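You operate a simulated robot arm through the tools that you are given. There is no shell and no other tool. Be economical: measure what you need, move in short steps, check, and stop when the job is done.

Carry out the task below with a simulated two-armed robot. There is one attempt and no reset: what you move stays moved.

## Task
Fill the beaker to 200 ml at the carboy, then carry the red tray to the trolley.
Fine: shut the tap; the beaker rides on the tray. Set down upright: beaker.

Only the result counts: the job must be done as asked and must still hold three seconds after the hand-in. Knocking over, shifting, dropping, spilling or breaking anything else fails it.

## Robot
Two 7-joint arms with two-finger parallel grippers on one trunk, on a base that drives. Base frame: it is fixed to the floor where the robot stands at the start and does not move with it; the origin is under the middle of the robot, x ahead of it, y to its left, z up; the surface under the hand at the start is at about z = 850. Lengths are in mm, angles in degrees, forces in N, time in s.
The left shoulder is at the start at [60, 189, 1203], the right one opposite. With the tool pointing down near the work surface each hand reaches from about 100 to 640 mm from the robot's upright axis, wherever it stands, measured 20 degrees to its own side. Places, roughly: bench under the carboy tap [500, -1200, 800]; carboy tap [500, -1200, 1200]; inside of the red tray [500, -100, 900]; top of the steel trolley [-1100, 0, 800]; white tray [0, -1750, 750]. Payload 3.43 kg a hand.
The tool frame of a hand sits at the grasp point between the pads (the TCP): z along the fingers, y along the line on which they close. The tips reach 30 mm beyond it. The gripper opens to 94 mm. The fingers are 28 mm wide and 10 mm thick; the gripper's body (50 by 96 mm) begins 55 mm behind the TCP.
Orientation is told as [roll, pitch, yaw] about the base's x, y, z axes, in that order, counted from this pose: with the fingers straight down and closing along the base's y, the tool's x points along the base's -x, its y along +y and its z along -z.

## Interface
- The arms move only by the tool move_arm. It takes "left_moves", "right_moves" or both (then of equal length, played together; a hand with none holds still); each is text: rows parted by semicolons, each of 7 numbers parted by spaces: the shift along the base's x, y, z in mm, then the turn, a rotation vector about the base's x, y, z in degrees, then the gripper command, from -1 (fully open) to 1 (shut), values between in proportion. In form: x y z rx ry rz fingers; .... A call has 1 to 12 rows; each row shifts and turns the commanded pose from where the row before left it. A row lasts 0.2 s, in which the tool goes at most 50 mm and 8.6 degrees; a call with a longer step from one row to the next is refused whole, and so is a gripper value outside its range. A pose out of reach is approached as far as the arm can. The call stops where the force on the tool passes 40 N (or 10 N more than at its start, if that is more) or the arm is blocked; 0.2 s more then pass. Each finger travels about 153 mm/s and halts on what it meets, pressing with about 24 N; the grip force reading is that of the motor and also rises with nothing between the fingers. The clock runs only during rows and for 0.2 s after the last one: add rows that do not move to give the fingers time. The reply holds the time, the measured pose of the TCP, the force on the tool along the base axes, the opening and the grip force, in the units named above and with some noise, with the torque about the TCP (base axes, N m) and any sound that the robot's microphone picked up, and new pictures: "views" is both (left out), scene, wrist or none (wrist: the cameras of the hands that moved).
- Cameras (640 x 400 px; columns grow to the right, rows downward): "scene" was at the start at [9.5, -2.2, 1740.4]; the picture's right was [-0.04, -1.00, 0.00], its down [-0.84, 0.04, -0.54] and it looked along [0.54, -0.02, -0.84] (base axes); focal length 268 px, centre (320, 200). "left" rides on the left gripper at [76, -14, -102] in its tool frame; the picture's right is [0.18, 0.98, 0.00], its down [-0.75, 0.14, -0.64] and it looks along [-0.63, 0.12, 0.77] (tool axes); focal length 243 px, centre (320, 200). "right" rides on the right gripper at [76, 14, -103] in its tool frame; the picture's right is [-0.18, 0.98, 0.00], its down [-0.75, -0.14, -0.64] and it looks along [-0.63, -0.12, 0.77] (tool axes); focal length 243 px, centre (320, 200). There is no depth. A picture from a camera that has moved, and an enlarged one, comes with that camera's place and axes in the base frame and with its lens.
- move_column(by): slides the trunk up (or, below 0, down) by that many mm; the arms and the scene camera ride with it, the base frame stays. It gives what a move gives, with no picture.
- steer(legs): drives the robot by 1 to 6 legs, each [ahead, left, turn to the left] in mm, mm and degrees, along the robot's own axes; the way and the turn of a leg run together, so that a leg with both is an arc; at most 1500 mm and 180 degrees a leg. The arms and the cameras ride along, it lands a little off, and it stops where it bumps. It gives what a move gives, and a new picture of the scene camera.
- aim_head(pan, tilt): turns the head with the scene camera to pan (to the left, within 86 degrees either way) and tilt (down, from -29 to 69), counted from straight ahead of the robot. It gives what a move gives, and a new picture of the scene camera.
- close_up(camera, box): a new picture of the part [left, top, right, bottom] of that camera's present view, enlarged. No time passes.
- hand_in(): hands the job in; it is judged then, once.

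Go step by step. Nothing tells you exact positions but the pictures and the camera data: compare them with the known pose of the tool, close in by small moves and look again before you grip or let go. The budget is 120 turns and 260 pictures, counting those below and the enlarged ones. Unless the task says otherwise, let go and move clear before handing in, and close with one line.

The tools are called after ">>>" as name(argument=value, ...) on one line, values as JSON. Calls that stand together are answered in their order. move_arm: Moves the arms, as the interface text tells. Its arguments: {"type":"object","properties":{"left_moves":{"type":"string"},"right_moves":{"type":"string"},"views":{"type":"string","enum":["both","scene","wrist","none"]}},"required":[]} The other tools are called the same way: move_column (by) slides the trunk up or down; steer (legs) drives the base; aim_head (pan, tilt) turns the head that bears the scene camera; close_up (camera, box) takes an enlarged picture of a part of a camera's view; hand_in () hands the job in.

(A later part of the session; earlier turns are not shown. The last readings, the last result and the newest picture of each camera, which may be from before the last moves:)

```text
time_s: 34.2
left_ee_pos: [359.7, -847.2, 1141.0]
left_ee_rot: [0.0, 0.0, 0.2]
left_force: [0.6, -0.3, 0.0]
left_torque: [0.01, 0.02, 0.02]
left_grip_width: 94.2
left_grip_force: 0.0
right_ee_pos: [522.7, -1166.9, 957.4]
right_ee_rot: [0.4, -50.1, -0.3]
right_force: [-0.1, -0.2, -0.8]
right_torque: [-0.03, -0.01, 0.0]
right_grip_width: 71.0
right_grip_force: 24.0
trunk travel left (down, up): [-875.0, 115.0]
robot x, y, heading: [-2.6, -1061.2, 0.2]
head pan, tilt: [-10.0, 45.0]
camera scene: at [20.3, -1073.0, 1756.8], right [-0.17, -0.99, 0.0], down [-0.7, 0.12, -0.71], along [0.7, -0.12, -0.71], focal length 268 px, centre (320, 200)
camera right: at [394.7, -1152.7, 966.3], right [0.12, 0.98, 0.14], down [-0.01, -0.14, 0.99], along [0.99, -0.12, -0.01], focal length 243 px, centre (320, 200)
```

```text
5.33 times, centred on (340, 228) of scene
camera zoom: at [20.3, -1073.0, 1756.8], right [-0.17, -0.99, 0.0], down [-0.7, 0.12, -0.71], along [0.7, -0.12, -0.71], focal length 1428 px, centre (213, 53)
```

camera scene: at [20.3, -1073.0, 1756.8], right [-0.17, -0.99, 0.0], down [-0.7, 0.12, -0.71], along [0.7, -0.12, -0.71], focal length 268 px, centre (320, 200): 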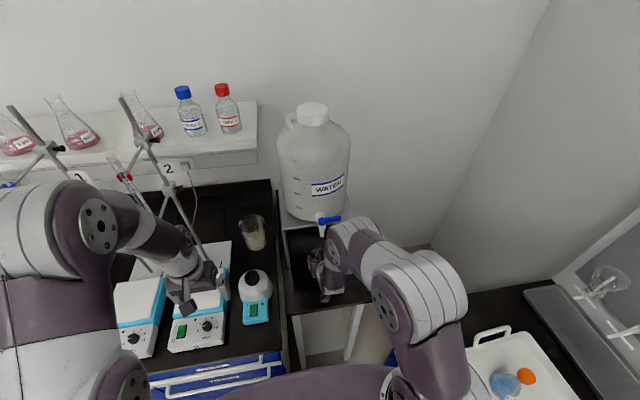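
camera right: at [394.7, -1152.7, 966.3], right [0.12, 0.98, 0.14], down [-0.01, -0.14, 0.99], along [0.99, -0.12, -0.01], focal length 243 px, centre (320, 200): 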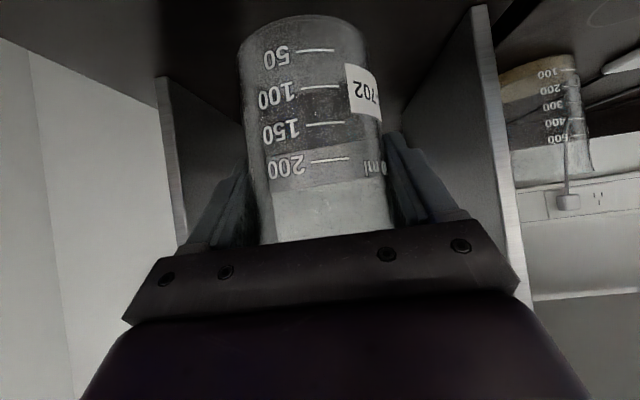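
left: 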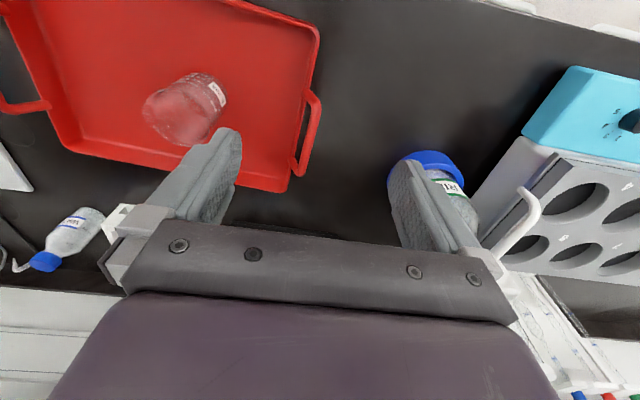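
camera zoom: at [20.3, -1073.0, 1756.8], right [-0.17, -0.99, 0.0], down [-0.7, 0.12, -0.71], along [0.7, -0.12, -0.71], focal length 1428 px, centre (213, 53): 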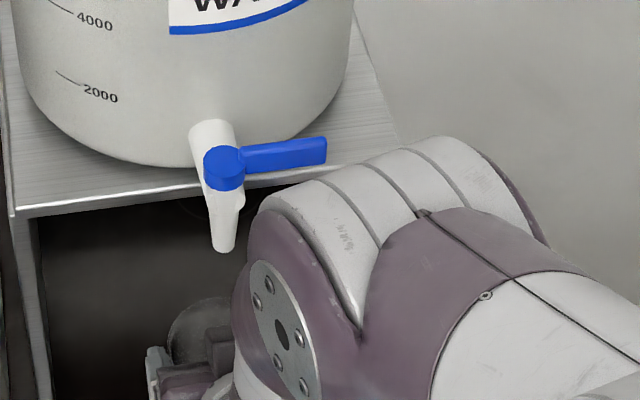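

The right wrist would crowd the lever while holding, so I'll set the beaker down on the bench right under the spout, then back the hand off to watch.

>>> move_arm(right_moves="0 0 -20 0 0 0 1;0 0 -14 0 0 0 1;0 0 -5 0 0 0 1;0 0 -1.5 0 0 0 1;0 0 0 0 0 0 1", views="wrist")

```text
time_s: 35.4
left_ee_pos: [359.9, -845.2, 1140.0]
left_ee_rot: [-0.1, 0.0, 0.3]
left_force: [0.2, 0.7, -0.3]
left_torque: [0.04, 0.02, 0.03]
left_grip_width: 93.9
left_grip_force: 0.1
right_ee_pos: [524.5, -1166.9, 918.2]
right_ee_rot: [0.2, -50.0, -0.3]
right_force: [-0.5, 0.7, -0.9]
right_torque: [0.02, 0.0, 0.01]
right_grip_width: 70.8
right_grip_force: 23.6
trunk travel left (down, up): [-875.0, 115.0]
robot x, y, heading: [2.8, -1060.3, 0.0]
head pan, tilt: [-10.0, 45.0]
camera right: at [396.3, -1152.2, 925.4], right [0.12, 0.98, 0.14], down [-0.01, -0.14, 0.99], along [0.99, -0.12, -0.01], focal length 243 px, centre (320, 200)
```

right: 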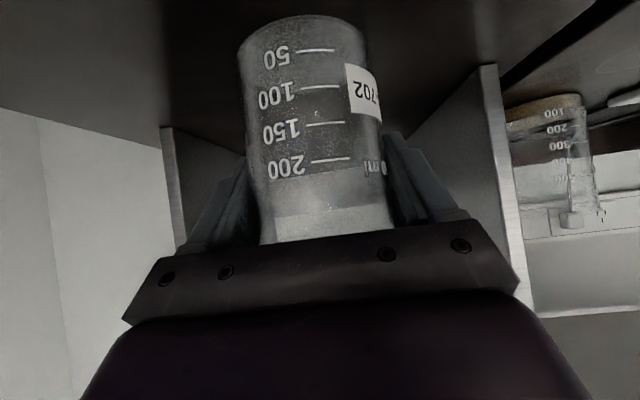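

>>> move_arm(right_moves="0 0 -1 0 0 0 1;0 0 -1 0 0 0 1;0 0 0 0 0 0 1", views="none")

```text
time_s: 36.2
left_ee_pos: [357.5, -846.2, 1141.6]
left_ee_rot: [0.0, -0.1, 0.3]
left_force: [0.1, 0.3, 0.7]
left_torque: [-0.01, 0.0, -0.02]
left_grip_width: 93.9
left_grip_force: 0.1
right_ee_pos: [525.9, -1166.7, 916.8]
right_ee_rot: [0.3, -50.2, -0.3]
right_force: [0.0, -0.4, 15.2]
right_torque: [-0.12, 0.35, 0.07]
right_grip_width: 71.0
right_grip_force: 23.4
trunk travel left (down, up): [-875.0, 115.0]
robot x, y, heading: [-0.0, -1060.9, 0.2]
head pan, tilt: [-10.0, 45.0]
```

Resting on the bench. Releasing and backing off along the finger axis.

>>> move_arm(right_moves="0 0 1 0 0 0 1;0 0 0 0 0 0 0.5;0 0 0 0 0 0 -0.5;0 0 0 0 0 0 -1;0 0 0 0 0 0 -1;-15 0 13 0 0 0 -1;-25 0 21 0 0 0 -1;-30 0 25 0 0 0 -1;-30 0 25 0 0 0 -1;-30 0 0 0 0 0 -1;0 0 0 0 0 0 -1")

>>> close_up(camera="scene", box=[270, 200, 390, 275])

```text
time_s: 38.6
left_ee_pos: [358.9, -846.3, 1141.4]
left_ee_rot: [0.0, 0.0, 0.3]
left_force: [0.2, 0.5, 0.0]
left_torque: [0.02, 0.0, 0.0]
left_grip_width: 94.0
left_grip_force: 0.0
right_ee_pos: [393.6, -1163.9, 996.9]
right_ee_rot: [0.3, -50.0, -0.3]
right_force: [0.1, 0.5, -0.7]
right_torque: [0.02, 0.0, 0.02]
right_grip_width: 94.2
right_grip_force: 0.0
trunk travel left (down, up): [-875.0, 115.0]
robot x, y, heading: [3.5, -1059.9, 0.2]
head pan, tilt: [-10.0, 45.0]
camera scene: at [21.2, -1072.6, 1756.8], right [-0.17, -0.99, 0.0], down [-0.7, 0.12, -0.71], along [0.7, -0.12, -0.71], focal length 268 px, centre (320, 200)
camera right: at [264.7, -1149.4, 1005.9], right [0.12, 0.98, 0.14], down [-0.01, -0.14, 0.99], along [0.99, -0.12, -0.01], focal length 243 px, centre (320, 200)
```

scene: 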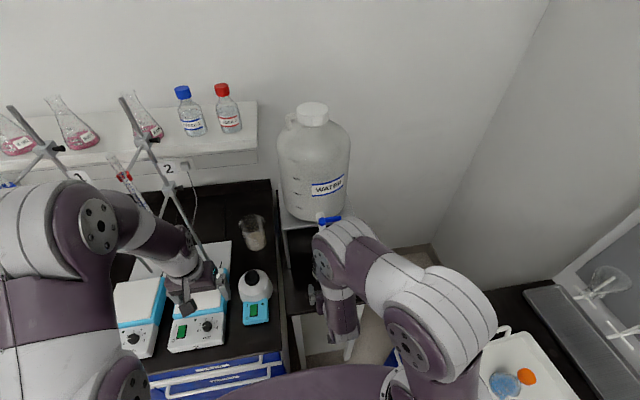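
right: 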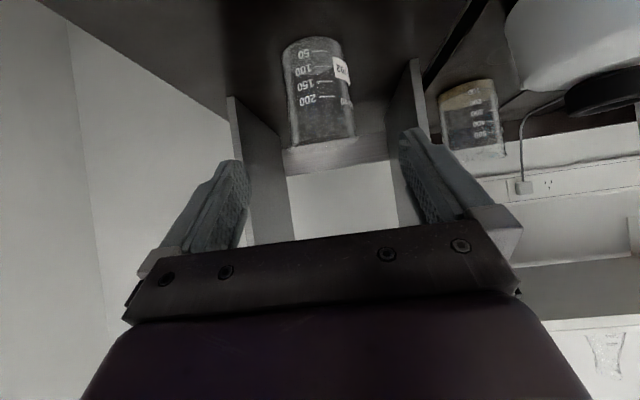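

```text
5.33 times, centred on (330, 238) of scene
camera zoom: at [21.2, -1072.6, 1756.8], right [-0.17, -0.99, 0.0], down [-0.7, 0.12, -0.71], along [0.7, -0.12, -0.71], focal length 1428 px, centre (267, 0)
```

zoom: 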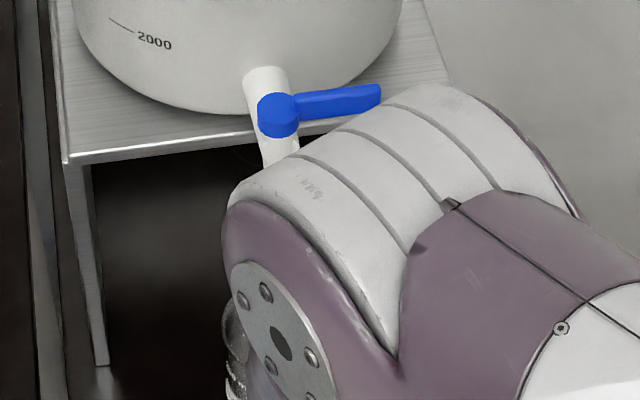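

The beaker stands under the tap. The right arm will work the lever from above, so I'll straighten it and raise it, with the yaw so the fingers straddle the lever.

>>> move_arm(right_moves="0 -8 40 0 8.34 0 -1;0 -8 40 0 8.34 0 -1;0 -8 40 0 8.34 0 -1;0 -8 40 0 8.34 0 -1;0 -8 40 0 8.34 0 -1;0 -8 40 0 8.34 0 -1;0 0 20 0 0 0 -1;0 0 0 0 0 8 -1;0 0 0 0 0 8 -1;0 0 0 0 0 8 -1;0 0 0 0 0 8 -1;0 0 0 0 0 8 -1", views="none")

>>> move_arm(right_moves="10 0 0 0 0 8 -1;10 0 0 0 0 8 -1;10 0 0 0 0 8 -1;10 0 0 0 0 8 -1;10 0 0 0 0 8 -1;10 0 0 0 0 8 -0.3;0 0 0 0 0 0 -0.3")

>>> close_up(camera="scene", box=[260, 180, 420, 280])

```text
time_s: 41.2
left_ee_pos: [357.7, -846.3, 1141.1]
left_ee_rot: [-0.1, -0.1, 0.3]
left_force: [-0.3, -0.3, 0.1]
left_torque: [0.0, -0.01, 0.04]
left_grip_width: 93.8
left_grip_force: 0.1
right_ee_pos: [325.2, -1099.3, 1142.7]
right_ee_rot: [-4.4, -8.4, 39.5]
right_force: [0.1, 0.4, 0.6]
right_torque: [-0.06, -0.03, -0.02]
right_grip_width: 94.2
right_grip_force: 0.0
right hand out of reach, approached as far as the arm can: row 4, 5, 6, 7, 8, 9, 10, 11, 12
trunk travel left (down, up): [-875.0, 115.0]
robot x, y, heading: [-3.9, -1058.8, -0.1]
head pan, tilt: [-10.0, 45.0]
```

```text
time_s: 42.8
left_ee_pos: [358.0, -846.2, 1141.3]
left_ee_rot: [-0.1, 0.0, 0.2]
left_force: [0.4, 0.2, 0.3]
left_torque: [-0.01, -0.01, -0.01]
left_grip_width: 94.2
left_grip_force: 0.1
right_ee_pos: [254.3, -985.7, 1107.1]
right_ee_rot: [-6.7, -9.6, 81.1]
right_force: [0.7, 0.2, -0.1]
right_torque: [0.01, -0.02, -0.02]
right_grip_width: 61.4
right_grip_force: 0.0
right hand out of reach, approached as far as the arm can: row 1, 2, 3, 4, 5, 6
trunk travel left (down, up): [-875.0, 115.0]
robot x, y, heading: [-1.2, -1059.6, 0.5]
head pan, tilt: [-10.0, 45.0]
camera scene: at [19.8, -1072.0, 1756.9], right [-0.17, -0.99, 0.0], down [-0.7, 0.12, -0.71], along [0.7, -0.12, -0.71], focal length 268 px, centre (320, 200)
camera right: at [212.4, -1073.2, 1193.4], right [-0.93, 0.35, -0.08], down [0.16, 0.62, 0.77], along [0.32, 0.71, -0.63], focal length 243 px, centre (320, 200)
```

scene: 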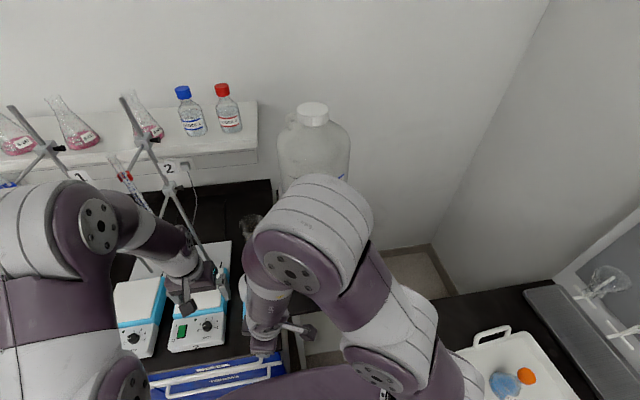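
right: 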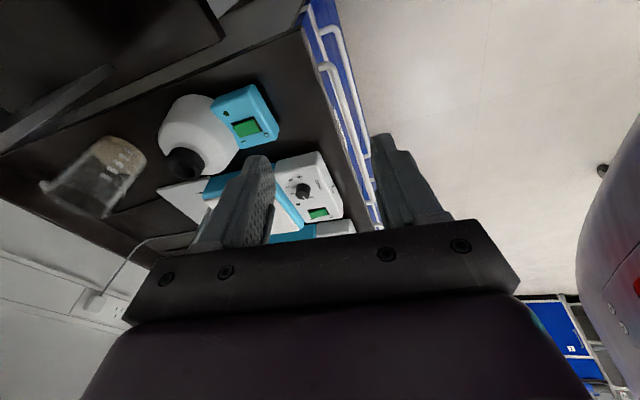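

```text
4.00 times, centred on (340, 230) of scene
camera zoom: at [19.8, -1072.0, 1756.9], right [-0.17, -0.99, 0.0], down [-0.7, 0.12, -0.71], along [0.7, -0.12, -0.71], focal length 1071 px, centre (240, 80)
```

zoom: 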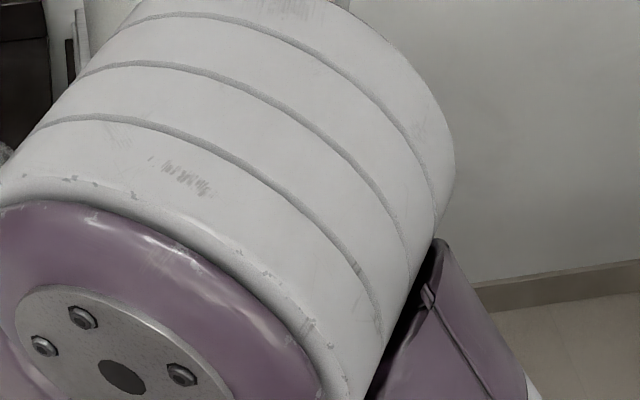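

The arm can't hold that height with the trunk low; I'll raise the trunk and then steer the right hand back in.

>>> move_column(by=110)

>>> move_arm(right_moves="0 0 0 0 0 0 -0.3;0 0 0 0 0 0 -0.3")

```text
time_s: 44.3
left_ee_pos: [359.7, -846.6, 1250.4]
left_ee_rot: [0.0, 0.1, 0.3]
left_force: [0.3, 0.6, -0.6]
left_torque: [0.01, -0.01, 0.0]
left_grip_width: 94.0
left_grip_force: 0.0
right_ee_pos: [254.7, -986.1, 1218.0]
right_ee_rot: [-6.8, -9.7, 81.0]
right_force: [-0.2, 0.1, 0.2]
right_torque: [0.0, 0.0, 0.0]
right_grip_width: 61.0
right_grip_force: 0.0
trunk travel left (down, up): [-985.0, 5.0]
robot x, y, heading: [3.4, -1061.4, 0.4]
head pan, tilt: [-10.0, 45.0]
```

```text
time_s: 44.9
left_ee_pos: [359.3, -847.5, 1250.8]
left_ee_rot: [0.1, 0.1, 0.3]
left_force: [-0.5, 0.6, 0.1]
left_torque: [0.0, 0.01, -0.02]
left_grip_width: 93.9
left_grip_force: 0.0
right_ee_pos: [254.4, -985.9, 1216.1]
right_ee_rot: [-6.7, -9.6, 81.1]
right_force: [0.2, 0.5, 0.1]
right_torque: [-0.01, 0.03, 0.02]
right_grip_width: 61.2
right_grip_force: 0.0
trunk travel left (down, up): [-985.0, 5.0]
robot x, y, heading: [2.8, -1058.4, 0.4]
head pan, tilt: [-10.0, 45.0]
camera scene: at [20.4, -1072.4, 1866.8], right [-0.17, -0.99, 0.0], down [-0.7, 0.12, -0.71], along [0.7, -0.12, -0.71], focal length 268 px, centre (320, 200)
camera right: at [212.8, -1073.4, 1303.4], right [-0.93, 0.35, -0.08], down [0.16, 0.62, 0.77], along [0.32, 0.71, -0.63], focal length 243 px, centre (320, 200)
```

scene: 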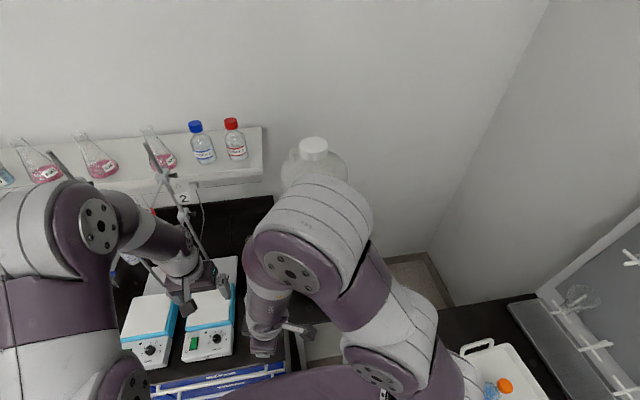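
right: 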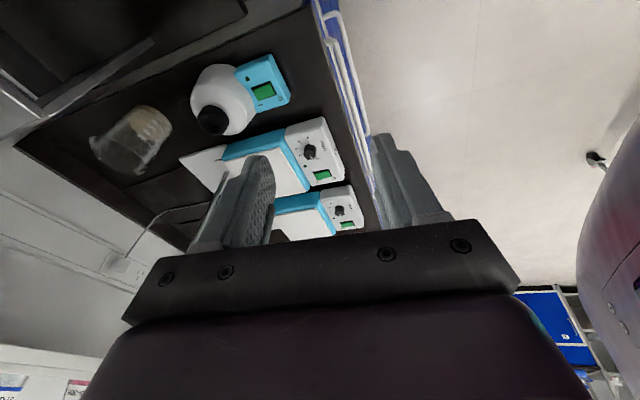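

>>> move_arm(right_moves="21 -33 3 -1.2 1.16 1 -0.3;21 -33 3 -1.2 1.16 1 -0.3;21 -33 3 -1.2 1.16 1 -0.3;21 -33 3 -1.2 1.16 1 -0.3;21 -33 3 -1.2 1.16 1 -0.3;21 -33 3 -1.2 1.16 1 -0.3;21 -33 3 -1.2 1.16 1 -0.3;0 0 0 0 0 0 -0.3")

>>> close_up(camera="scene", box=[260, 190, 420, 290])

```text
time_s: 46.7
left_ee_pos: [358.4, -847.1, 1251.3]
left_ee_rot: [0.0, -0.1, 0.4]
left_force: [-0.1, -1.2, 0.2]
left_torque: [-0.04, 0.05, 0.01]
left_grip_width: 93.8
left_grip_force: 0.0
right_ee_pos: [382.5, -1185.1, 1216.4]
right_ee_rot: [0.6, -0.4, 87.4]
right_force: [0.5, 0.1, 0.6]
right_torque: [-0.02, -0.03, 0.02]
right_grip_width: 61.2
right_grip_force: 0.0
right hand out of reach, approached as far as the arm can: row 1, 2, 3
trunk travel left (down, up): [-985.0, 5.0]
robot x, y, heading: [0.5, -1057.9, 0.4]
head pan, tilt: [-10.0, 45.0]
camera scene: at [20.8, -1072.7, 1866.8], right [-0.17, -0.99, 0.0], down [-0.7, 0.12, -0.71], along [0.7, -0.12, -0.71], focal length 268 px, centre (320, 200)
camera right: at [364.6, -1262.3, 1318.4], right [-0.97, 0.23, 0.01], down [0.18, 0.74, 0.65], along [0.14, 0.63, -0.76], focal length 243 px, centre (320, 200)
```

scene: 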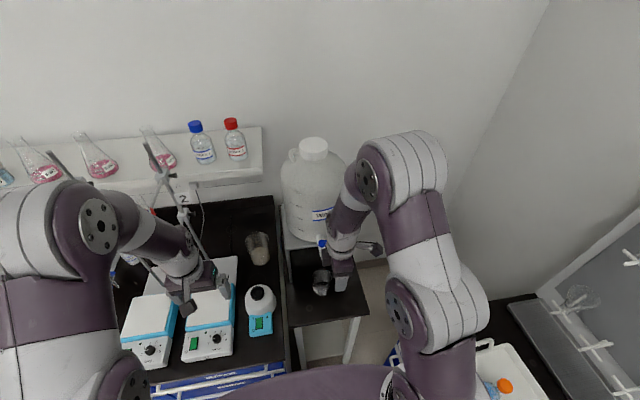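
right: 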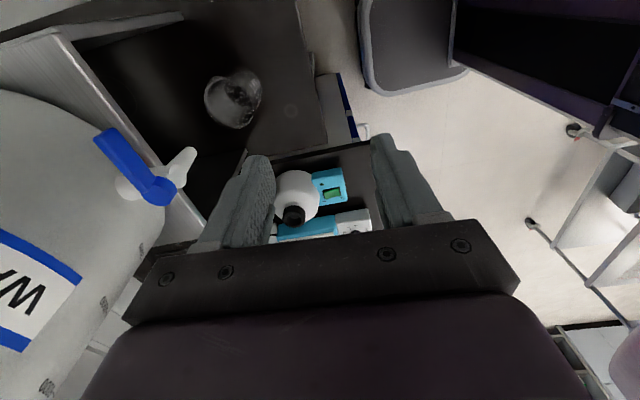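

```text
4.00 times, centred on (340, 240) of scene
camera zoom: at [20.8, -1072.7, 1866.8], right [-0.17, -0.99, 0.0], down [-0.7, 0.12, -0.71], along [0.7, -0.12, -0.71], focal length 1071 px, centre (240, 40)
```

zoom: 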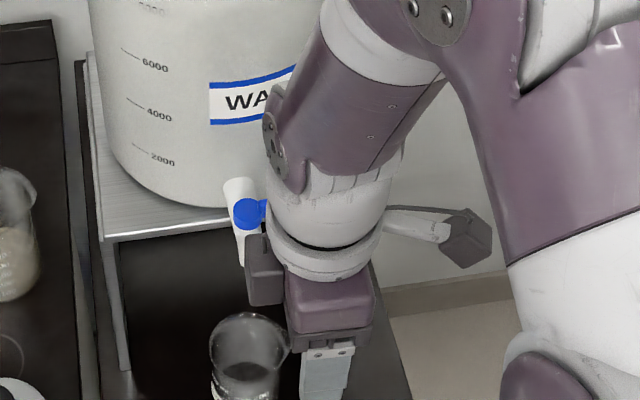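

>>> close_up(camera="right", box=[80, 50, 280, 175])

```text
3.20 times, centred on (180, 112) of right
camera zoom: at [364.6, -1262.3, 1318.4], right [-0.97, 0.23, 0.01], down [0.18, 0.74, 0.65], along [0.14, 0.63, -0.76], focal length 776 px, centre (768, 480)
```

zoom: 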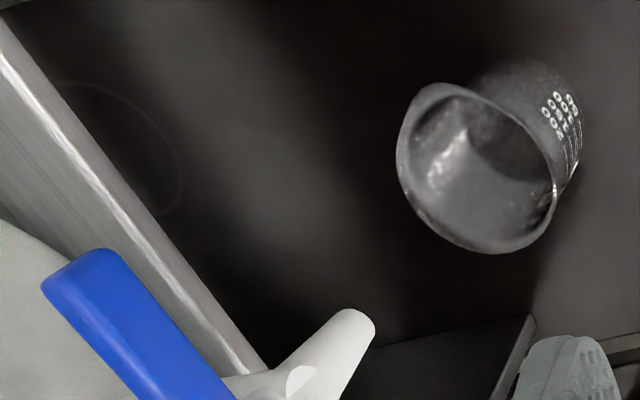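

Lever runs at x ≈ 523 from y ≈ -1170 to -1222, z ≈ 1160; beaker rim is within about 6 mm of the spout axis. I'll move the open hand over the lever.

>>> move_arm(right_moves="27 -5.4 1 0 0 0 -0.3;27 -5.4 1 0 0 0 -0.3;27 -5.4 1 0 0 0 -0.3;27 -5.4 1 0 0 0 -0.3;27 -5.4 1 0 0 0 -0.3;0 0 0 0 0 0 -0.3")

>>> close_up(camera="scene", box=[260, 190, 420, 290])

```text
time_s: 48.1
left_ee_pos: [359.5, -846.2, 1251.4]
left_ee_rot: [0.0, -0.1, 0.2]
left_force: [-0.9, 0.4, 0.9]
left_torque: [0.0, -0.01, 0.03]
left_grip_width: 93.8
left_grip_force: 0.1
right_ee_pos: [518.2, -1212.7, 1224.7]
right_ee_rot: [0.6, -0.4, 87.4]
right_force: [0.2, -0.1, 0.1]
right_torque: [0.0, -0.01, -0.01]
right_grip_width: 61.3
right_grip_force: 0.0
trunk travel left (down, up): [-985.0, 5.0]
robot x, y, heading: [-3.1, -1060.3, 0.3]
head pan, tilt: [-10.0, 45.0]
camera scene: at [19.6, -1072.0, 1866.9], right [-0.17, -0.99, 0.0], down [-0.7, 0.12, -0.71], along [0.7, -0.12, -0.71], focal length 268 px, centre (320, 200)
camera right: at [500.6, -1289.7, 1326.7], right [-0.97, 0.23, 0.01], down [0.18, 0.74, 0.65], along [0.14, 0.63, -0.76], focal length 243 px, centre (320, 200)
```

scene: 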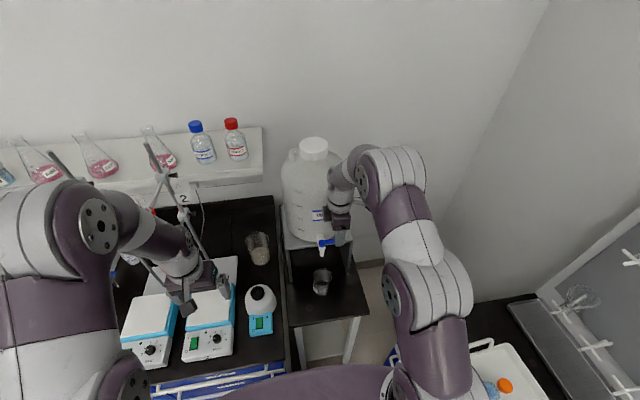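
right: 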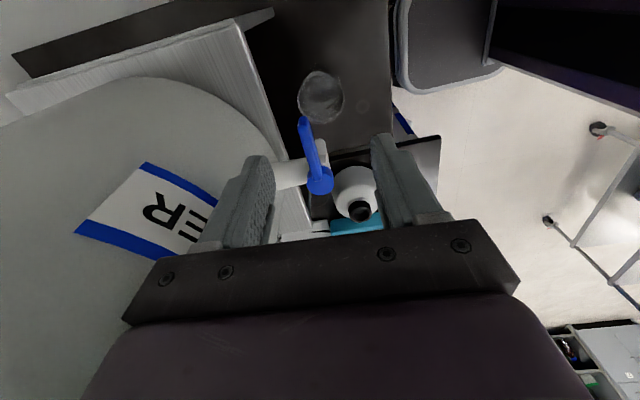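

```text
4.00 times, centred on (340, 240) of scene
camera zoom: at [19.6, -1072.0, 1866.9], right [-0.17, -0.99, 0.0], down [-0.7, 0.12, -0.71], along [0.7, -0.12, -0.71], focal length 1071 px, centre (240, 40)
```

zoom: 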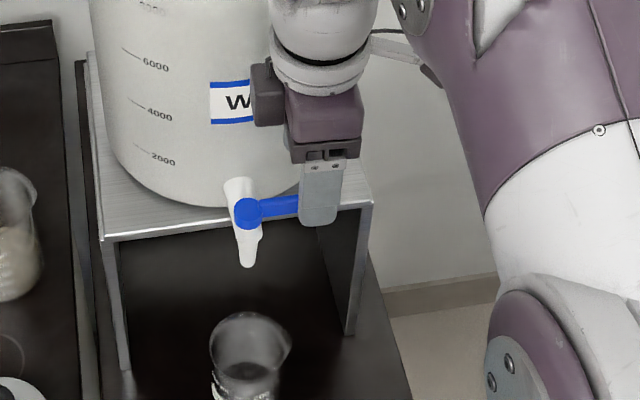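

The lever lies between the fingers. Descending to straddle and narrowing the gap.

>>> move_arm(right_moves="1 0 -20 0 0 0 -0.3;1 0 -20 0 0 0 -0.3;1 0 -20 0 0 0 -0.3;1 0 -14 0 0 0 -0.3;0 0 0 0 0 0 0.2;0 0 0 0 0 0 0.2;0 0 0 0 0 0 0.2")

>>> close_up(camera="scene", box=[290, 220, 370, 270])

```text
time_s: 49.7
left_ee_pos: [359.9, -845.5, 1250.2]
left_ee_rot: [0.0, 0.0, 0.3]
left_force: [-0.6, -0.4, 0.1]
left_torque: [-0.01, -0.01, 0.0]
left_grip_width: 93.9
left_grip_force: 0.0
right_ee_pos: [523.0, -1212.4, 1151.0]
right_ee_rot: [0.6, -0.5, 87.3]
right_force: [1.0, 0.2, 0.8]
right_torque: [0.0, -0.01, -0.01]
right_grip_width: 37.8
right_grip_force: 0.0
trunk travel left (down, up): [-985.0, 5.0]
robot x, y, heading: [1.4, -1055.7, 0.5]
head pan, tilt: [-10.0, 45.0]
camera scene: at [20.8, -1072.6, 1866.8], right [-0.17, -0.99, 0.0], down [-0.7, 0.12, -0.71], along [0.7, -0.12, -0.71], focal length 268 px, centre (320, 200)
camera right: at [505.2, -1288.7, 1253.8], right [-0.97, 0.23, 0.01], down [0.18, 0.74, 0.65], along [0.14, 0.63, -0.76], focal length 243 px, centre (320, 200)
```

scene: 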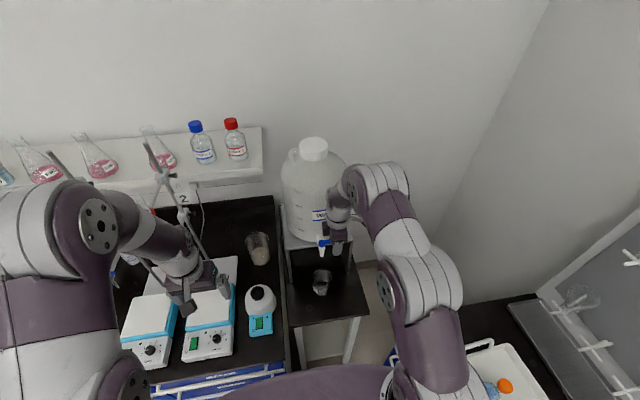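
right: 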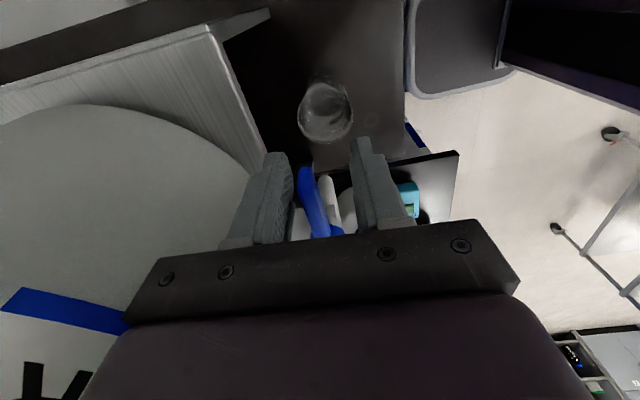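

```text
8.00 times, centred on (330, 245) of scene
camera zoom: at [20.8, -1072.6, 1866.8], right [-0.17, -0.99, 0.0], down [-0.7, 0.12, -0.71], along [0.7, -0.12, -0.71], focal length 2142 px, centre (240, -160)
```

zoom: 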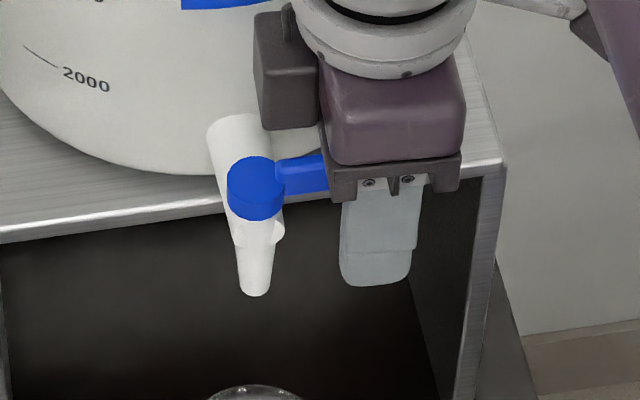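

Now I narrow the gap and swing the lever about 32° around its pivot, watching for flow.

>>> move_arm(right_moves="1 0 0 0 0 0 0.5;0 0 0 0 0 0 0.5;-5.85 0.4 0 0 0 -8 0.5;-5.7 1.2 0 0 0 -8 0.5;-5.5 2 0 0 0 -8 0.5;-5.2 2.75 0 0 0 -8 0.5", views="scene")

>>> close_up(camera="scene", box=[280, 220, 380, 300])

```text
time_s: 51.1
left_ee_pos: [359.0, -845.9, 1251.5]
left_ee_rot: [0.0, 0.0, 0.4]
left_force: [0.4, -0.1, 0.3]
left_torque: [-0.02, 0.02, -0.02]
left_grip_width: 94.1
left_grip_force: 0.0
right_ee_pos: [500.0, -1207.3, 1151.6]
right_ee_rot: [0.5, -0.4, 55.3]
right_force: [-0.1, -0.8, 0.9]
right_torque: [0.02, 0.01, 0.03]
right_grip_width: 23.7
right_grip_force: 0.4
trunk travel left (down, up): [-985.0, 5.0]
robot x, y, heading: [-2.7, -1056.8, -0.0]
head pan, tilt: [-10.0, 45.0]
camera scene: at [20.1, -1072.3, 1866.8], right [-0.17, -0.99, 0.0], down [-0.7, 0.12, -0.71], along [0.7, -0.12, -0.71], focal length 268 px, centre (320, 200)
```

scene: 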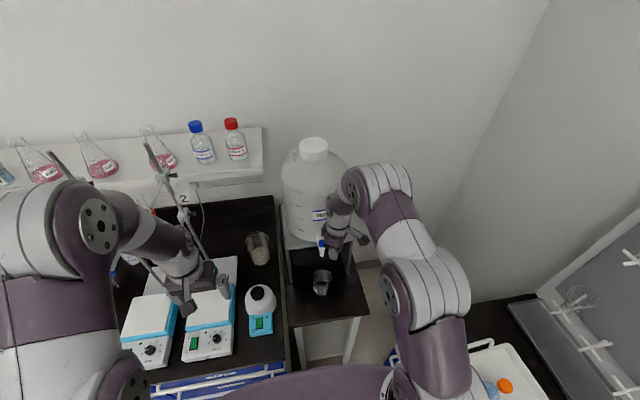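

```text
5.00 times, centred on (330, 260) of scene
camera zoom: at [20.1, -1072.3, 1866.8], right [-0.17, -0.99, 0.0], down [-0.7, 0.12, -0.71], along [0.7, -0.12, -0.71], focal length 1339 px, centre (270, -100)
```

zoom: 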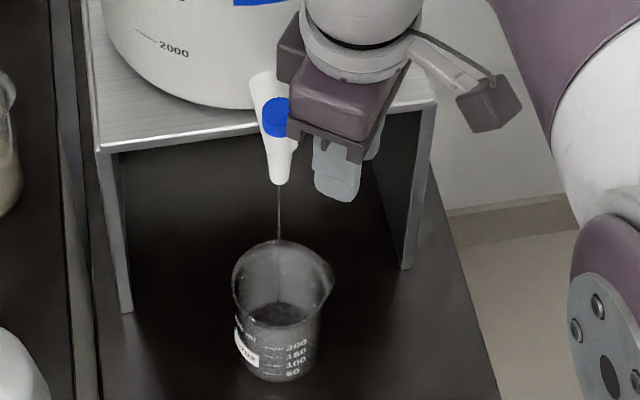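

A thin stream is falling centrally into the beaker. I'll hold and track the level.

>>> move_arm(right_moves="0 0 0 0 0 0 0.5;0 0 0 0 0 0 0.5;0 0 0 0 0 0 0.5;0 0 0 0 0 0 0.5;0 0 0 0 0 0 0.5;0 0 0 0 0 0 0.5;0 0 0 0 0 0 0.5;0 0 0 0 0 0 0.5;0 0 0 0 0 0 0.5;0 0 0 0 0 0 0.5", views="none")

>>> close_up(camera="scene", box=[300, 260, 348, 300])

```text
time_s: 53.3
left_ee_pos: [358.8, -846.3, 1250.1]
left_ee_rot: [0.0, 0.0, 0.2]
left_force: [0.1, 0.5, 0.8]
left_torque: [0.03, -0.03, 0.03]
left_grip_width: 93.9
left_grip_force: 0.0
right_ee_pos: [499.8, -1208.1, 1150.8]
right_ee_rot: [0.6, -0.5, 55.5]
right_force: [-0.6, -1.5, 0.3]
right_torque: [0.02, -0.04, -0.03]
right_grip_width: 23.4
right_grip_force: 0.7
trunk travel left (down, up): [-985.0, 5.0]
robot x, y, heading: [2.6, -1058.2, 0.2]
head pan, tilt: [-10.0, 45.0]
```

```text
10.00 times, centred on (324, 280) of scene
camera zoom: at [20.4, -1072.7, 1866.8], right [-0.17, -0.99, 0.0], down [-0.7, 0.12, -0.71], along [0.7, -0.12, -0.71], focal length 2678 px, centre (280, -600)
```

zoom: 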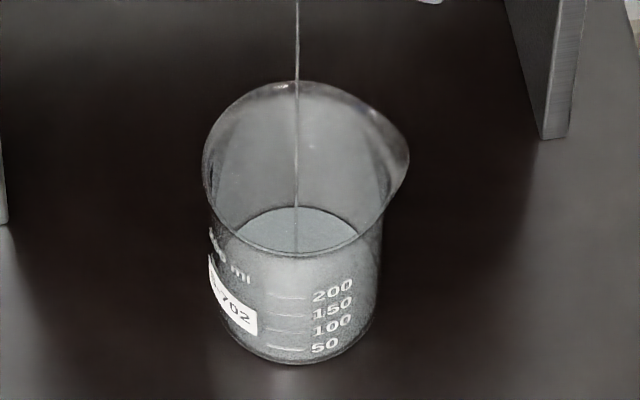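

>>> move_arm(right_moves="0 0 0 0 0 0 0.5;0 0 0 0 0 0 0.5;0 0 0 0 0 0 0.5;0 0 0 0 0 0 0.5;0 0 0 0 0 0 0.5;0 0 0 0 0 0 0.5;0 0 0 0 0 0 0.5;0 0 0 0 0 0 0.5;0 0 0 0 0 0 0.5;0 0 0 0 0 0 0.5;0 0 0 0 0 0 0.5;0 0 0 0 0 0 0.5", views="none")

>>> close_up(camera="scene", box=[300, 260, 348, 300])

```text
time_s: 55.9
left_ee_pos: [358.9, -846.4, 1251.4]
left_ee_rot: [0.0, -0.1, 0.3]
left_force: [-0.2, -0.7, 0.6]
left_torque: [-0.01, -0.01, -0.01]
left_grip_width: 94.1
left_grip_force: 0.0
right_ee_pos: [499.3, -1206.8, 1151.4]
right_ee_rot: [0.6, -0.5, 55.4]
right_force: [0.1, -0.7, -0.5]
right_torque: [0.0, 0.01, -0.01]
right_grip_width: 23.5
right_grip_force: 0.3
trunk travel left (down, up): [-985.0, 5.0]
robot x, y, heading: [2.5, -1057.9, 0.2]
head pan, tilt: [-10.0, 45.0]
```

```text
10.00 times, centred on (324, 280) of scene
camera zoom: at [20.4, -1072.7, 1866.8], right [-0.17, -0.99, 0.0], down [-0.7, 0.12, -0.71], along [0.7, -0.12, -0.71], focal length 2678 px, centre (280, -600)
```

zoom: 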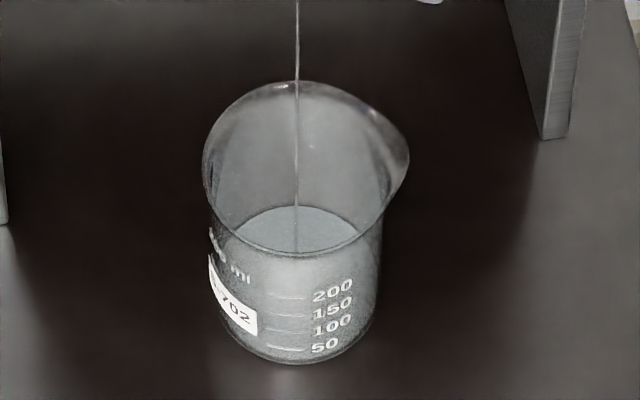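

The trickle is very slow (about 1 ml/s), so I'll open the lever another 24°.

>>> move_arm(right_moves="-4.7 3.4 0 0 0 -8 0.5;-4.2 4.1 0 0 0 -8 0.5;-3.6 4.6 0 0 0 -8 0.5;0 0 0 0 0 0 0.5;0 0 0 0 0 0 0.5;0 0 0 0 0 0 0.5", views="none")

>>> close_up(camera="scene", box=[280, 220, 380, 300])

```text
time_s: 57.3
left_ee_pos: [360.2, -846.9, 1251.0]
left_ee_rot: [0.0, 0.0, 0.3]
left_force: [0.3, 0.1, 1.0]
left_torque: [0.02, 0.01, 0.01]
left_grip_width: 94.0
left_grip_force: 0.1
right_ee_pos: [488.6, -1195.1, 1151.2]
right_ee_rot: [0.6, -0.5, 31.4]
right_force: [0.4, 0.3, 0.7]
right_torque: [-0.01, -0.02, 0.04]
right_grip_width: 23.5
right_grip_force: 0.1
trunk travel left (down, up): [-985.0, 5.0]
robot x, y, heading: [-0.1, -1057.1, 0.5]
head pan, tilt: [-10.0, 45.0]
```

```text
5.00 times, centred on (330, 260) of scene
camera zoom: at [20.4, -1072.4, 1866.8], right [-0.17, -0.99, 0.0], down [-0.7, 0.12, -0.71], along [0.7, -0.12, -0.71], focal length 1339 px, centre (270, -100)
```

zoom: 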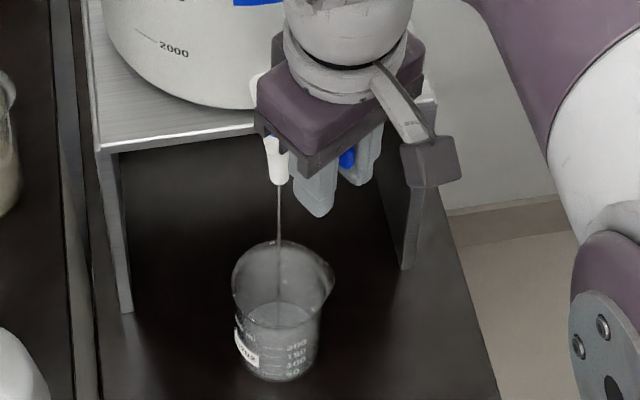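

>>> move_arm(right_moves="0 0 0 0 0 0 0.5;0 0 0 0 0 0 0.5;0 0 0 0 0 0 0.5;0 0 0 0 0 0 0.5;0 0 0 0 0 0 0.5;0 0 0 0 0 0 0.5;0 0 0 0 0 0 0.5;0 0 0 0 0 0 0.5;0 0 0 0 0 0 0.5;0 0 0 0 0 0 0.5;0 0 0 0 0 0 0.5;0 0 0 0 0 0 0.5", views="none")

>>> close_up(camera="scene", box=[300, 260, 348, 300])

```text
time_s: 59.9
left_ee_pos: [360.4, -847.0, 1251.7]
left_ee_rot: [0.0, 0.0, 0.4]
left_force: [0.5, 0.6, -0.3]
left_torque: [-0.04, 0.01, 0.02]
left_grip_width: 94.0
left_grip_force: 0.0
right_ee_pos: [488.6, -1195.1, 1150.8]
right_ee_rot: [0.6, -0.4, 31.4]
right_force: [0.2, -0.1, -0.5]
right_torque: [0.05, 0.01, -0.03]
right_grip_width: 23.4
right_grip_force: 0.0
trunk travel left (down, up): [-985.0, 5.0]
robot x, y, heading: [-0.2, -1057.4, 0.2]
head pan, tilt: [-10.0, 45.0]
```

```text
10.00 times, centred on (324, 280) of scene
camera zoom: at [20.5, -1072.4, 1866.8], right [-0.17, -0.99, 0.0], down [-0.7, 0.12, -0.71], along [0.7, -0.12, -0.71], focal length 2678 px, centre (280, -600)
```

zoom: 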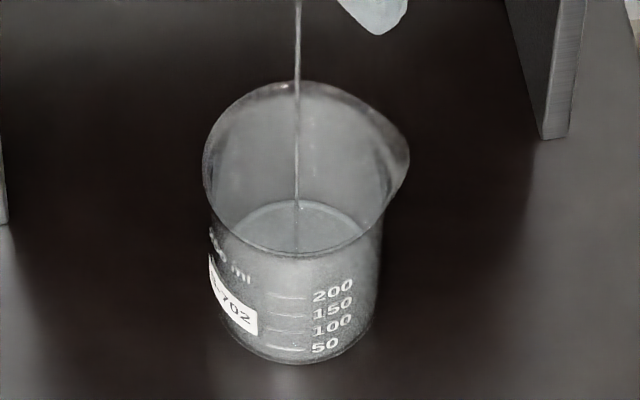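

About 4 ml/s now. I'll open 16° further and keep watching.

>>> move_arm(right_moves="-2.9 5.1 0 0 0 -8 0.5;-2.2 5.4 0 0 0 -8 0.5;0 0 0 0 0 0 0.5;0 0 0 0 0 0 0.5;0 0 0 0 0 0 0.5;0 0 0 0 0 0 0.5;0 0 0 0 0 0 0.5;0 0 0 0 0 0 0.5;0 0 0 0 0 0 0.5;0 0 0 0 0 0 0.5;0 0 0 0 0 0 0.5;0 0 0 0 0 0 0.5", views="none")

>>> close_up(camera="scene", box=[300, 260, 348, 300])

>>> move_arm(right_moves="0 0 0 0 0 0 0.5;0 0 0 0 0 0 0.5;0 0 0 0 0 0 0.5;0 0 0 0 0 0 0.5;0 0 0 0 0 0 0.5;0 0 0 0 0 0 0.5;0 0 0 0 0 0 0.5;0 0 0 0 0 0 0.5;0 0 0 0 0 0 0.5;0 0 0 0 0 0 0.5;0 0 0 0 0 0 0.5;0 0 0 0 0 0 0.5", views="none")

>>> close_up(camera="scene", box=[300, 260, 348, 300])

```text
time_s: 62.5
left_ee_pos: [358.5, -846.3, 1250.4]
left_ee_rot: [0.0, 0.0, 0.3]
left_force: [0.7, 0.4, 0.0]
left_torque: [0.0, 0.04, -0.02]
left_grip_width: 93.9
left_grip_force: 0.0
right_ee_pos: [484.5, -1183.1, 1152.1]
right_ee_rot: [0.7, -0.5, 15.4]
right_force: [-1.0, -1.2, -1.3]
right_torque: [0.03, 0.02, -0.04]
right_grip_width: 24.1
right_grip_force: 0.2
trunk travel left (down, up): [-985.0, 5.0]
robot x, y, heading: [-2.9, -1060.6, 0.4]
head pan, tilt: [-10.0, 45.0]
```

```text
10.00 times, centred on (324, 280) of scene
camera zoom: at [20.0, -1072.9, 1866.8], right [-0.17, -0.99, 0.0], down [-0.7, 0.12, -0.71], along [0.7, -0.12, -0.71], focal length 2678 px, centre (280, -600)
```

zoom: 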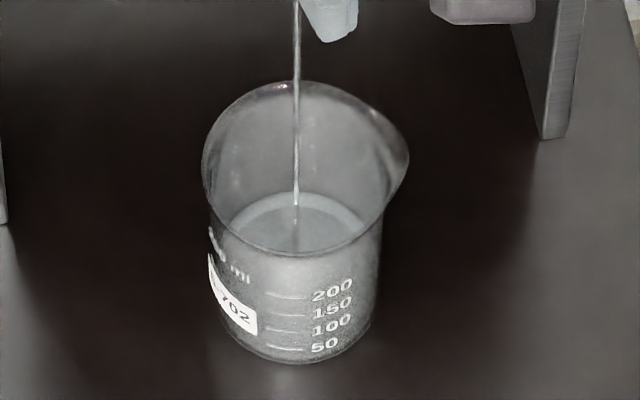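

```text
time_s: 65.1
left_ee_pos: [358.1, -846.0, 1251.1]
left_ee_rot: [0.0, 0.0, 0.3]
left_force: [0.1, -0.2, 0.0]
left_torque: [-0.01, 0.02, 0.01]
left_grip_width: 93.9
left_grip_force: 0.1
right_ee_pos: [484.2, -1182.2, 1152.3]
right_ee_rot: [0.6, -0.5, 15.5]
right_force: [-2.9, -1.3, 0.1]
right_torque: [0.0, 0.01, -0.07]
right_grip_width: 24.0
right_grip_force: 0.2
trunk travel left (down, up): [-985.0, 5.0]
robot x, y, heading: [0.9, -1062.3, 0.2]
head pan, tilt: [-10.0, 45.0]
```

```text
10.00 times, centred on (324, 280) of scene
camera zoom: at [19.9, -1072.9, 1866.8], right [-0.17, -0.99, 0.0], down [-0.7, 0.12, -0.71], along [0.7, -0.12, -0.71], focal length 2678 px, centre (280, -600)
```

zoom: 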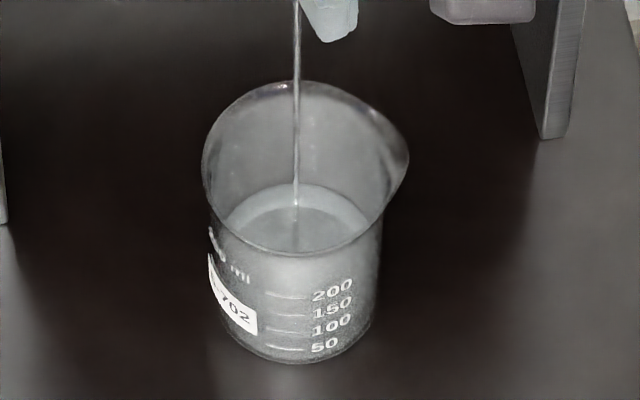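

About 9 ml/s; the level reads around 65–80 ml. I'll zoom in for a sharper look at the water line against the marks.

>>> close_up(camera="scene", box=[318, 276, 342, 298])

```text
16.00 times, centred on (330, 287) of scene
camera zoom: at [19.9, -1072.9, 1866.8], right [-0.17, -0.99, 0.0], down [-0.7, 0.12, -0.71], along [0.7, -0.12, -0.71], focal length 4285 px, centre (160, -1192)
```

zoom: 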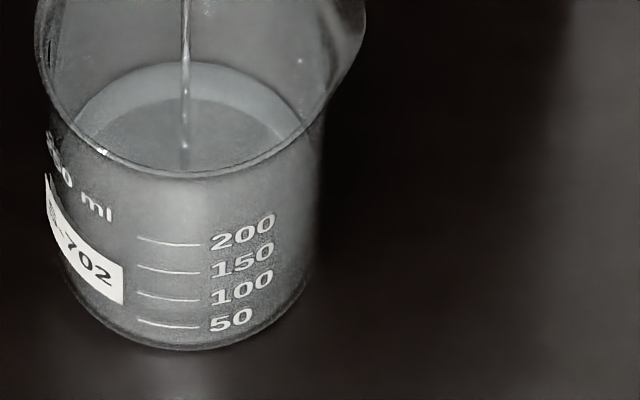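

Reading works via the back water edge. I'll wait through roughly 8 s more, checking on the way.

>>> move_arm(right_moves="0 0 0 0 0 0 0.5;0 0 0 0 0 0 0.5;0 0 0 0 0 0 0.5;0 0 0 0 0 0 0.5;0 0 0 0 0 0 0.5;0 0 0 0 0 0 0.5;0 0 0 0 0 0 0.5;0 0 0 0 0 0 0.5;0 0 0 0 0 0 0.5;0 0 0 0 0 0 0.5;0 0 0 0 0 0 0.5;0 0 0 0 0 0 0.5", views="none")

>>> move_arm(right_moves="0 0 0 0 0 0 0.5;0 0 0 0 0 0 0.5;0 0 0 0 0 0 0.5;0 0 0 0 0 0 0.5;0 0 0 0 0 0 0.5;0 0 0 0 0 0 0.5;0 0 0 0 0 0 0.5;0 0 0 0 0 0 0.5;0 0 0 0 0 0 0.5;0 0 0 0 0 0 0.5;0 0 0 0 0 0 0.5;0 0 0 0 0 0 0.5", views="none")

>>> close_up(camera="scene", box=[300, 260, 348, 300])

```text
time_s: 67.7
left_ee_pos: [359.7, -845.6, 1251.7]
left_ee_rot: [-0.1, 0.0, 0.3]
left_force: [0.1, 0.3, 0.2]
left_torque: [0.01, 0.01, 0.01]
left_grip_width: 94.1
left_grip_force: 0.1
right_ee_pos: [484.3, -1184.0, 1152.1]
right_ee_rot: [0.7, -0.5, 15.4]
right_force: [-1.7, -1.9, -0.1]
right_torque: [0.02, 0.01, -0.02]
right_grip_width: 23.9
right_grip_force: 0.7
trunk travel left (down, up): [-985.0, 5.0]
robot x, y, heading: [2.1, -1063.7, 0.4]
head pan, tilt: [-10.0, 45.0]
```

```text
time_s: 70.3
left_ee_pos: [360.0, -845.7, 1251.6]
left_ee_rot: [0.0, 0.0, 0.3]
left_force: [-0.1, 0.1, 0.3]
left_torque: [-0.02, -0.03, -0.03]
left_grip_width: 94.1
left_grip_force: 0.1
right_ee_pos: [484.3, -1184.2, 1151.6]
right_ee_rot: [0.7, -0.5, 15.3]
right_force: [-2.6, -1.6, -0.1]
right_torque: [-0.03, 0.01, -0.04]
right_grip_width: 23.8
right_grip_force: 0.1
trunk travel left (down, up): [-985.0, 5.0]
robot x, y, heading: [3.1, -1060.0, 0.3]
head pan, tilt: [-10.0, 45.0]
```

```text
10.00 times, centred on (324, 280) of scene
camera zoom: at [19.9, -1072.8, 1866.8], right [-0.17, -0.99, 0.0], down [-0.7, 0.12, -0.71], along [0.7, -0.12, -0.71], focal length 2678 px, centre (280, -600)
```

zoom: 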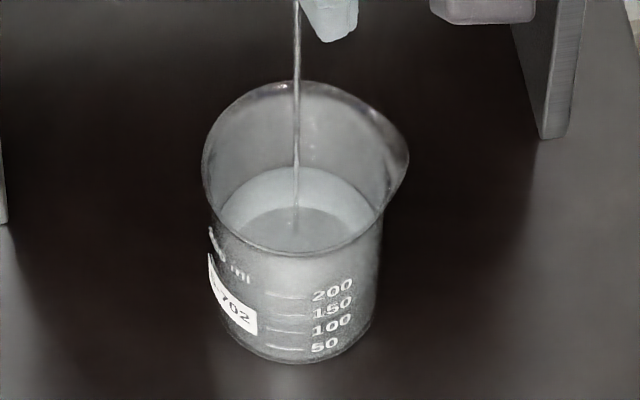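

~115 ml. Two more waits, then I'll swing the lever back to stop somewhat below 200 for a precise reading.

>>> move_arm(right_moves="0 0 0 0 0 0 0.5;0 0 0 0 0 0 0.5;0 0 0 0 0 0 0.5;0 0 0 0 0 0 0.5;0 0 0 0 0 0 0.5;0 0 0 0 0 0 0.5;0 0 0 0 0 0 0.5;0 0 0 0 0 0 0.5;0 0 0 0 0 0 0.5;0 0 0 0 0 0 0.5;0 0 0 0 0 0 0.5;0 0 0 0 0 0 0.5", views="none")

>>> move_arm(right_moves="0 0 0 0 0 0 0.5;0 0 0 0 0 0 0.5;2.2 -5.4 0 0 0 8 0.5;2.9 -5.1 0 0 0 8 0.5;3.6 -4.6 0 0 0 8 0.5;4.2 -4.1 0 0 0 8 0.5;4.7 -3.4 0 0 0 8 0.5;5.2 -2.75 0 0 0 8 0.5;5.5 -2 0 0 0 8 0.5;5.7 -1.2 0 0 0 8 0.5;5.85 -0.4 0 0 0 8 0.5;0 0 0 0 0 0 0.5")

>>> close_up(camera="scene", box=[290, 220, 370, 300])

>>> close_up(camera="scene", box=[300, 260, 348, 300])

```text
time_s: 72.9
left_ee_pos: [359.9, -846.9, 1250.5]
left_ee_rot: [-0.1, -0.1, 0.3]
left_force: [0.5, 0.8, 0.2]
left_torque: [-0.01, -0.03, 0.0]
left_grip_width: 93.8
left_grip_force: 0.2
right_ee_pos: [484.0, -1184.9, 1152.1]
right_ee_rot: [0.6, -0.4, 15.5]
right_force: [-1.5, 0.0, -0.3]
right_torque: [0.03, 0.0, 0.0]
right_grip_width: 24.0
right_grip_force: 0.5
trunk travel left (down, up): [-985.0, 5.0]
robot x, y, heading: [-0.3, -1059.8, 0.3]
head pan, tilt: [-10.0, 45.0]
```

```text
time_s: 75.5
left_ee_pos: [359.6, -846.3, 1250.4]
left_ee_rot: [0.0, 0.1, 0.3]
left_force: [0.1, -0.2, 0.4]
left_torque: [-0.02, -0.01, -0.03]
left_grip_width: 94.1
left_grip_force: 0.1
right_ee_pos: [521.5, -1213.2, 1150.9]
right_ee_rot: [0.5, -0.5, 87.6]
right_force: [-0.3, 0.0, -0.7]
right_torque: [0.01, -0.02, 0.04]
right_grip_width: 23.6
right_grip_force: 0.0
trunk travel left (down, up): [-985.0, 5.0]
robot x, y, heading: [-2.2, -1059.1, 0.2]
head pan, tilt: [-10.0, 45.0]
camera scene: at [20.5, -1072.5, 1866.8], right [-0.17, -0.99, 0.0], down [-0.7, 0.12, -0.71], along [0.7, -0.12, -0.71], focal length 268 px, centre (320, 200)
camera right: at [505.0, -1289.5, 1253.1], right [-0.97, 0.23, 0.01], down [0.18, 0.74, 0.65], along [0.14, 0.63, -0.76], focal length 243 px, centre (320, 200)
```

scene: 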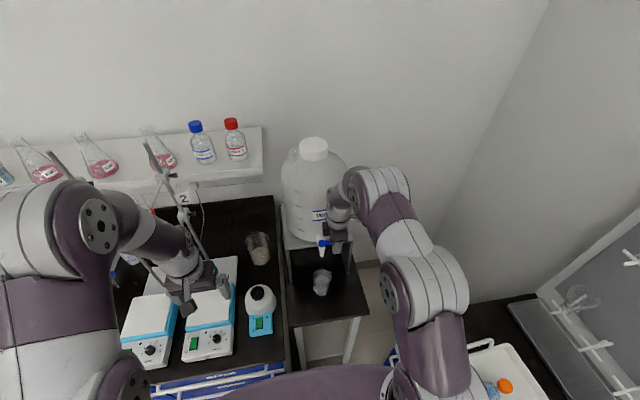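
right: 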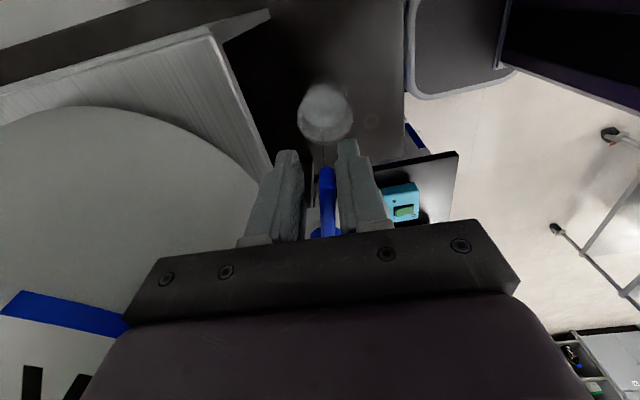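

```text
5.00 times, centred on (330, 260) of scene
camera zoom: at [20.5, -1072.5, 1866.8], right [-0.17, -0.99, 0.0], down [-0.7, 0.12, -0.71], along [0.7, -0.12, -0.71], focal length 1339 px, centre (270, -100)
```

zoom: 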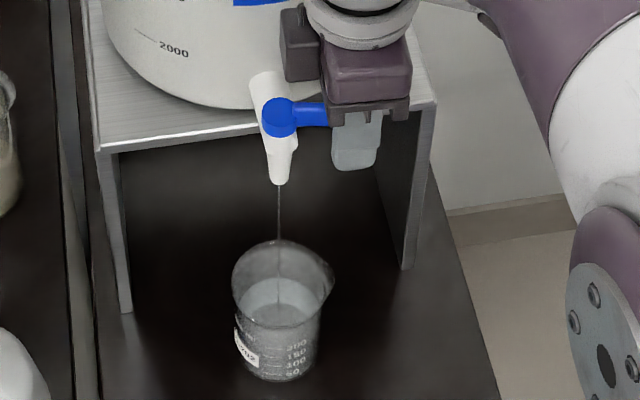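

```text
10.00 times, centred on (324, 280) of scene
camera zoom: at [20.5, -1072.5, 1866.8], right [-0.17, -0.99, 0.0], down [-0.7, 0.12, -0.71], along [0.7, -0.12, -0.71], focal length 2678 px, centre (280, -600)
```

zoom: 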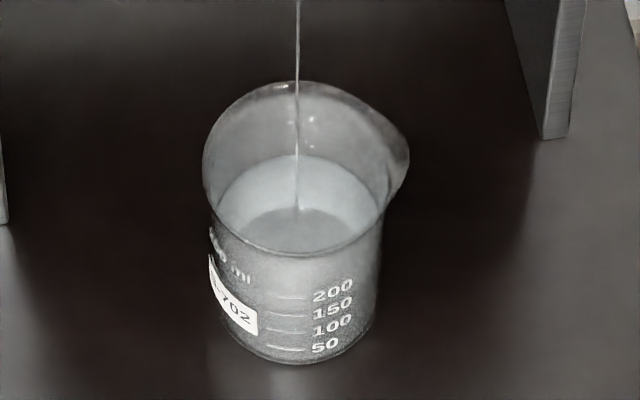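

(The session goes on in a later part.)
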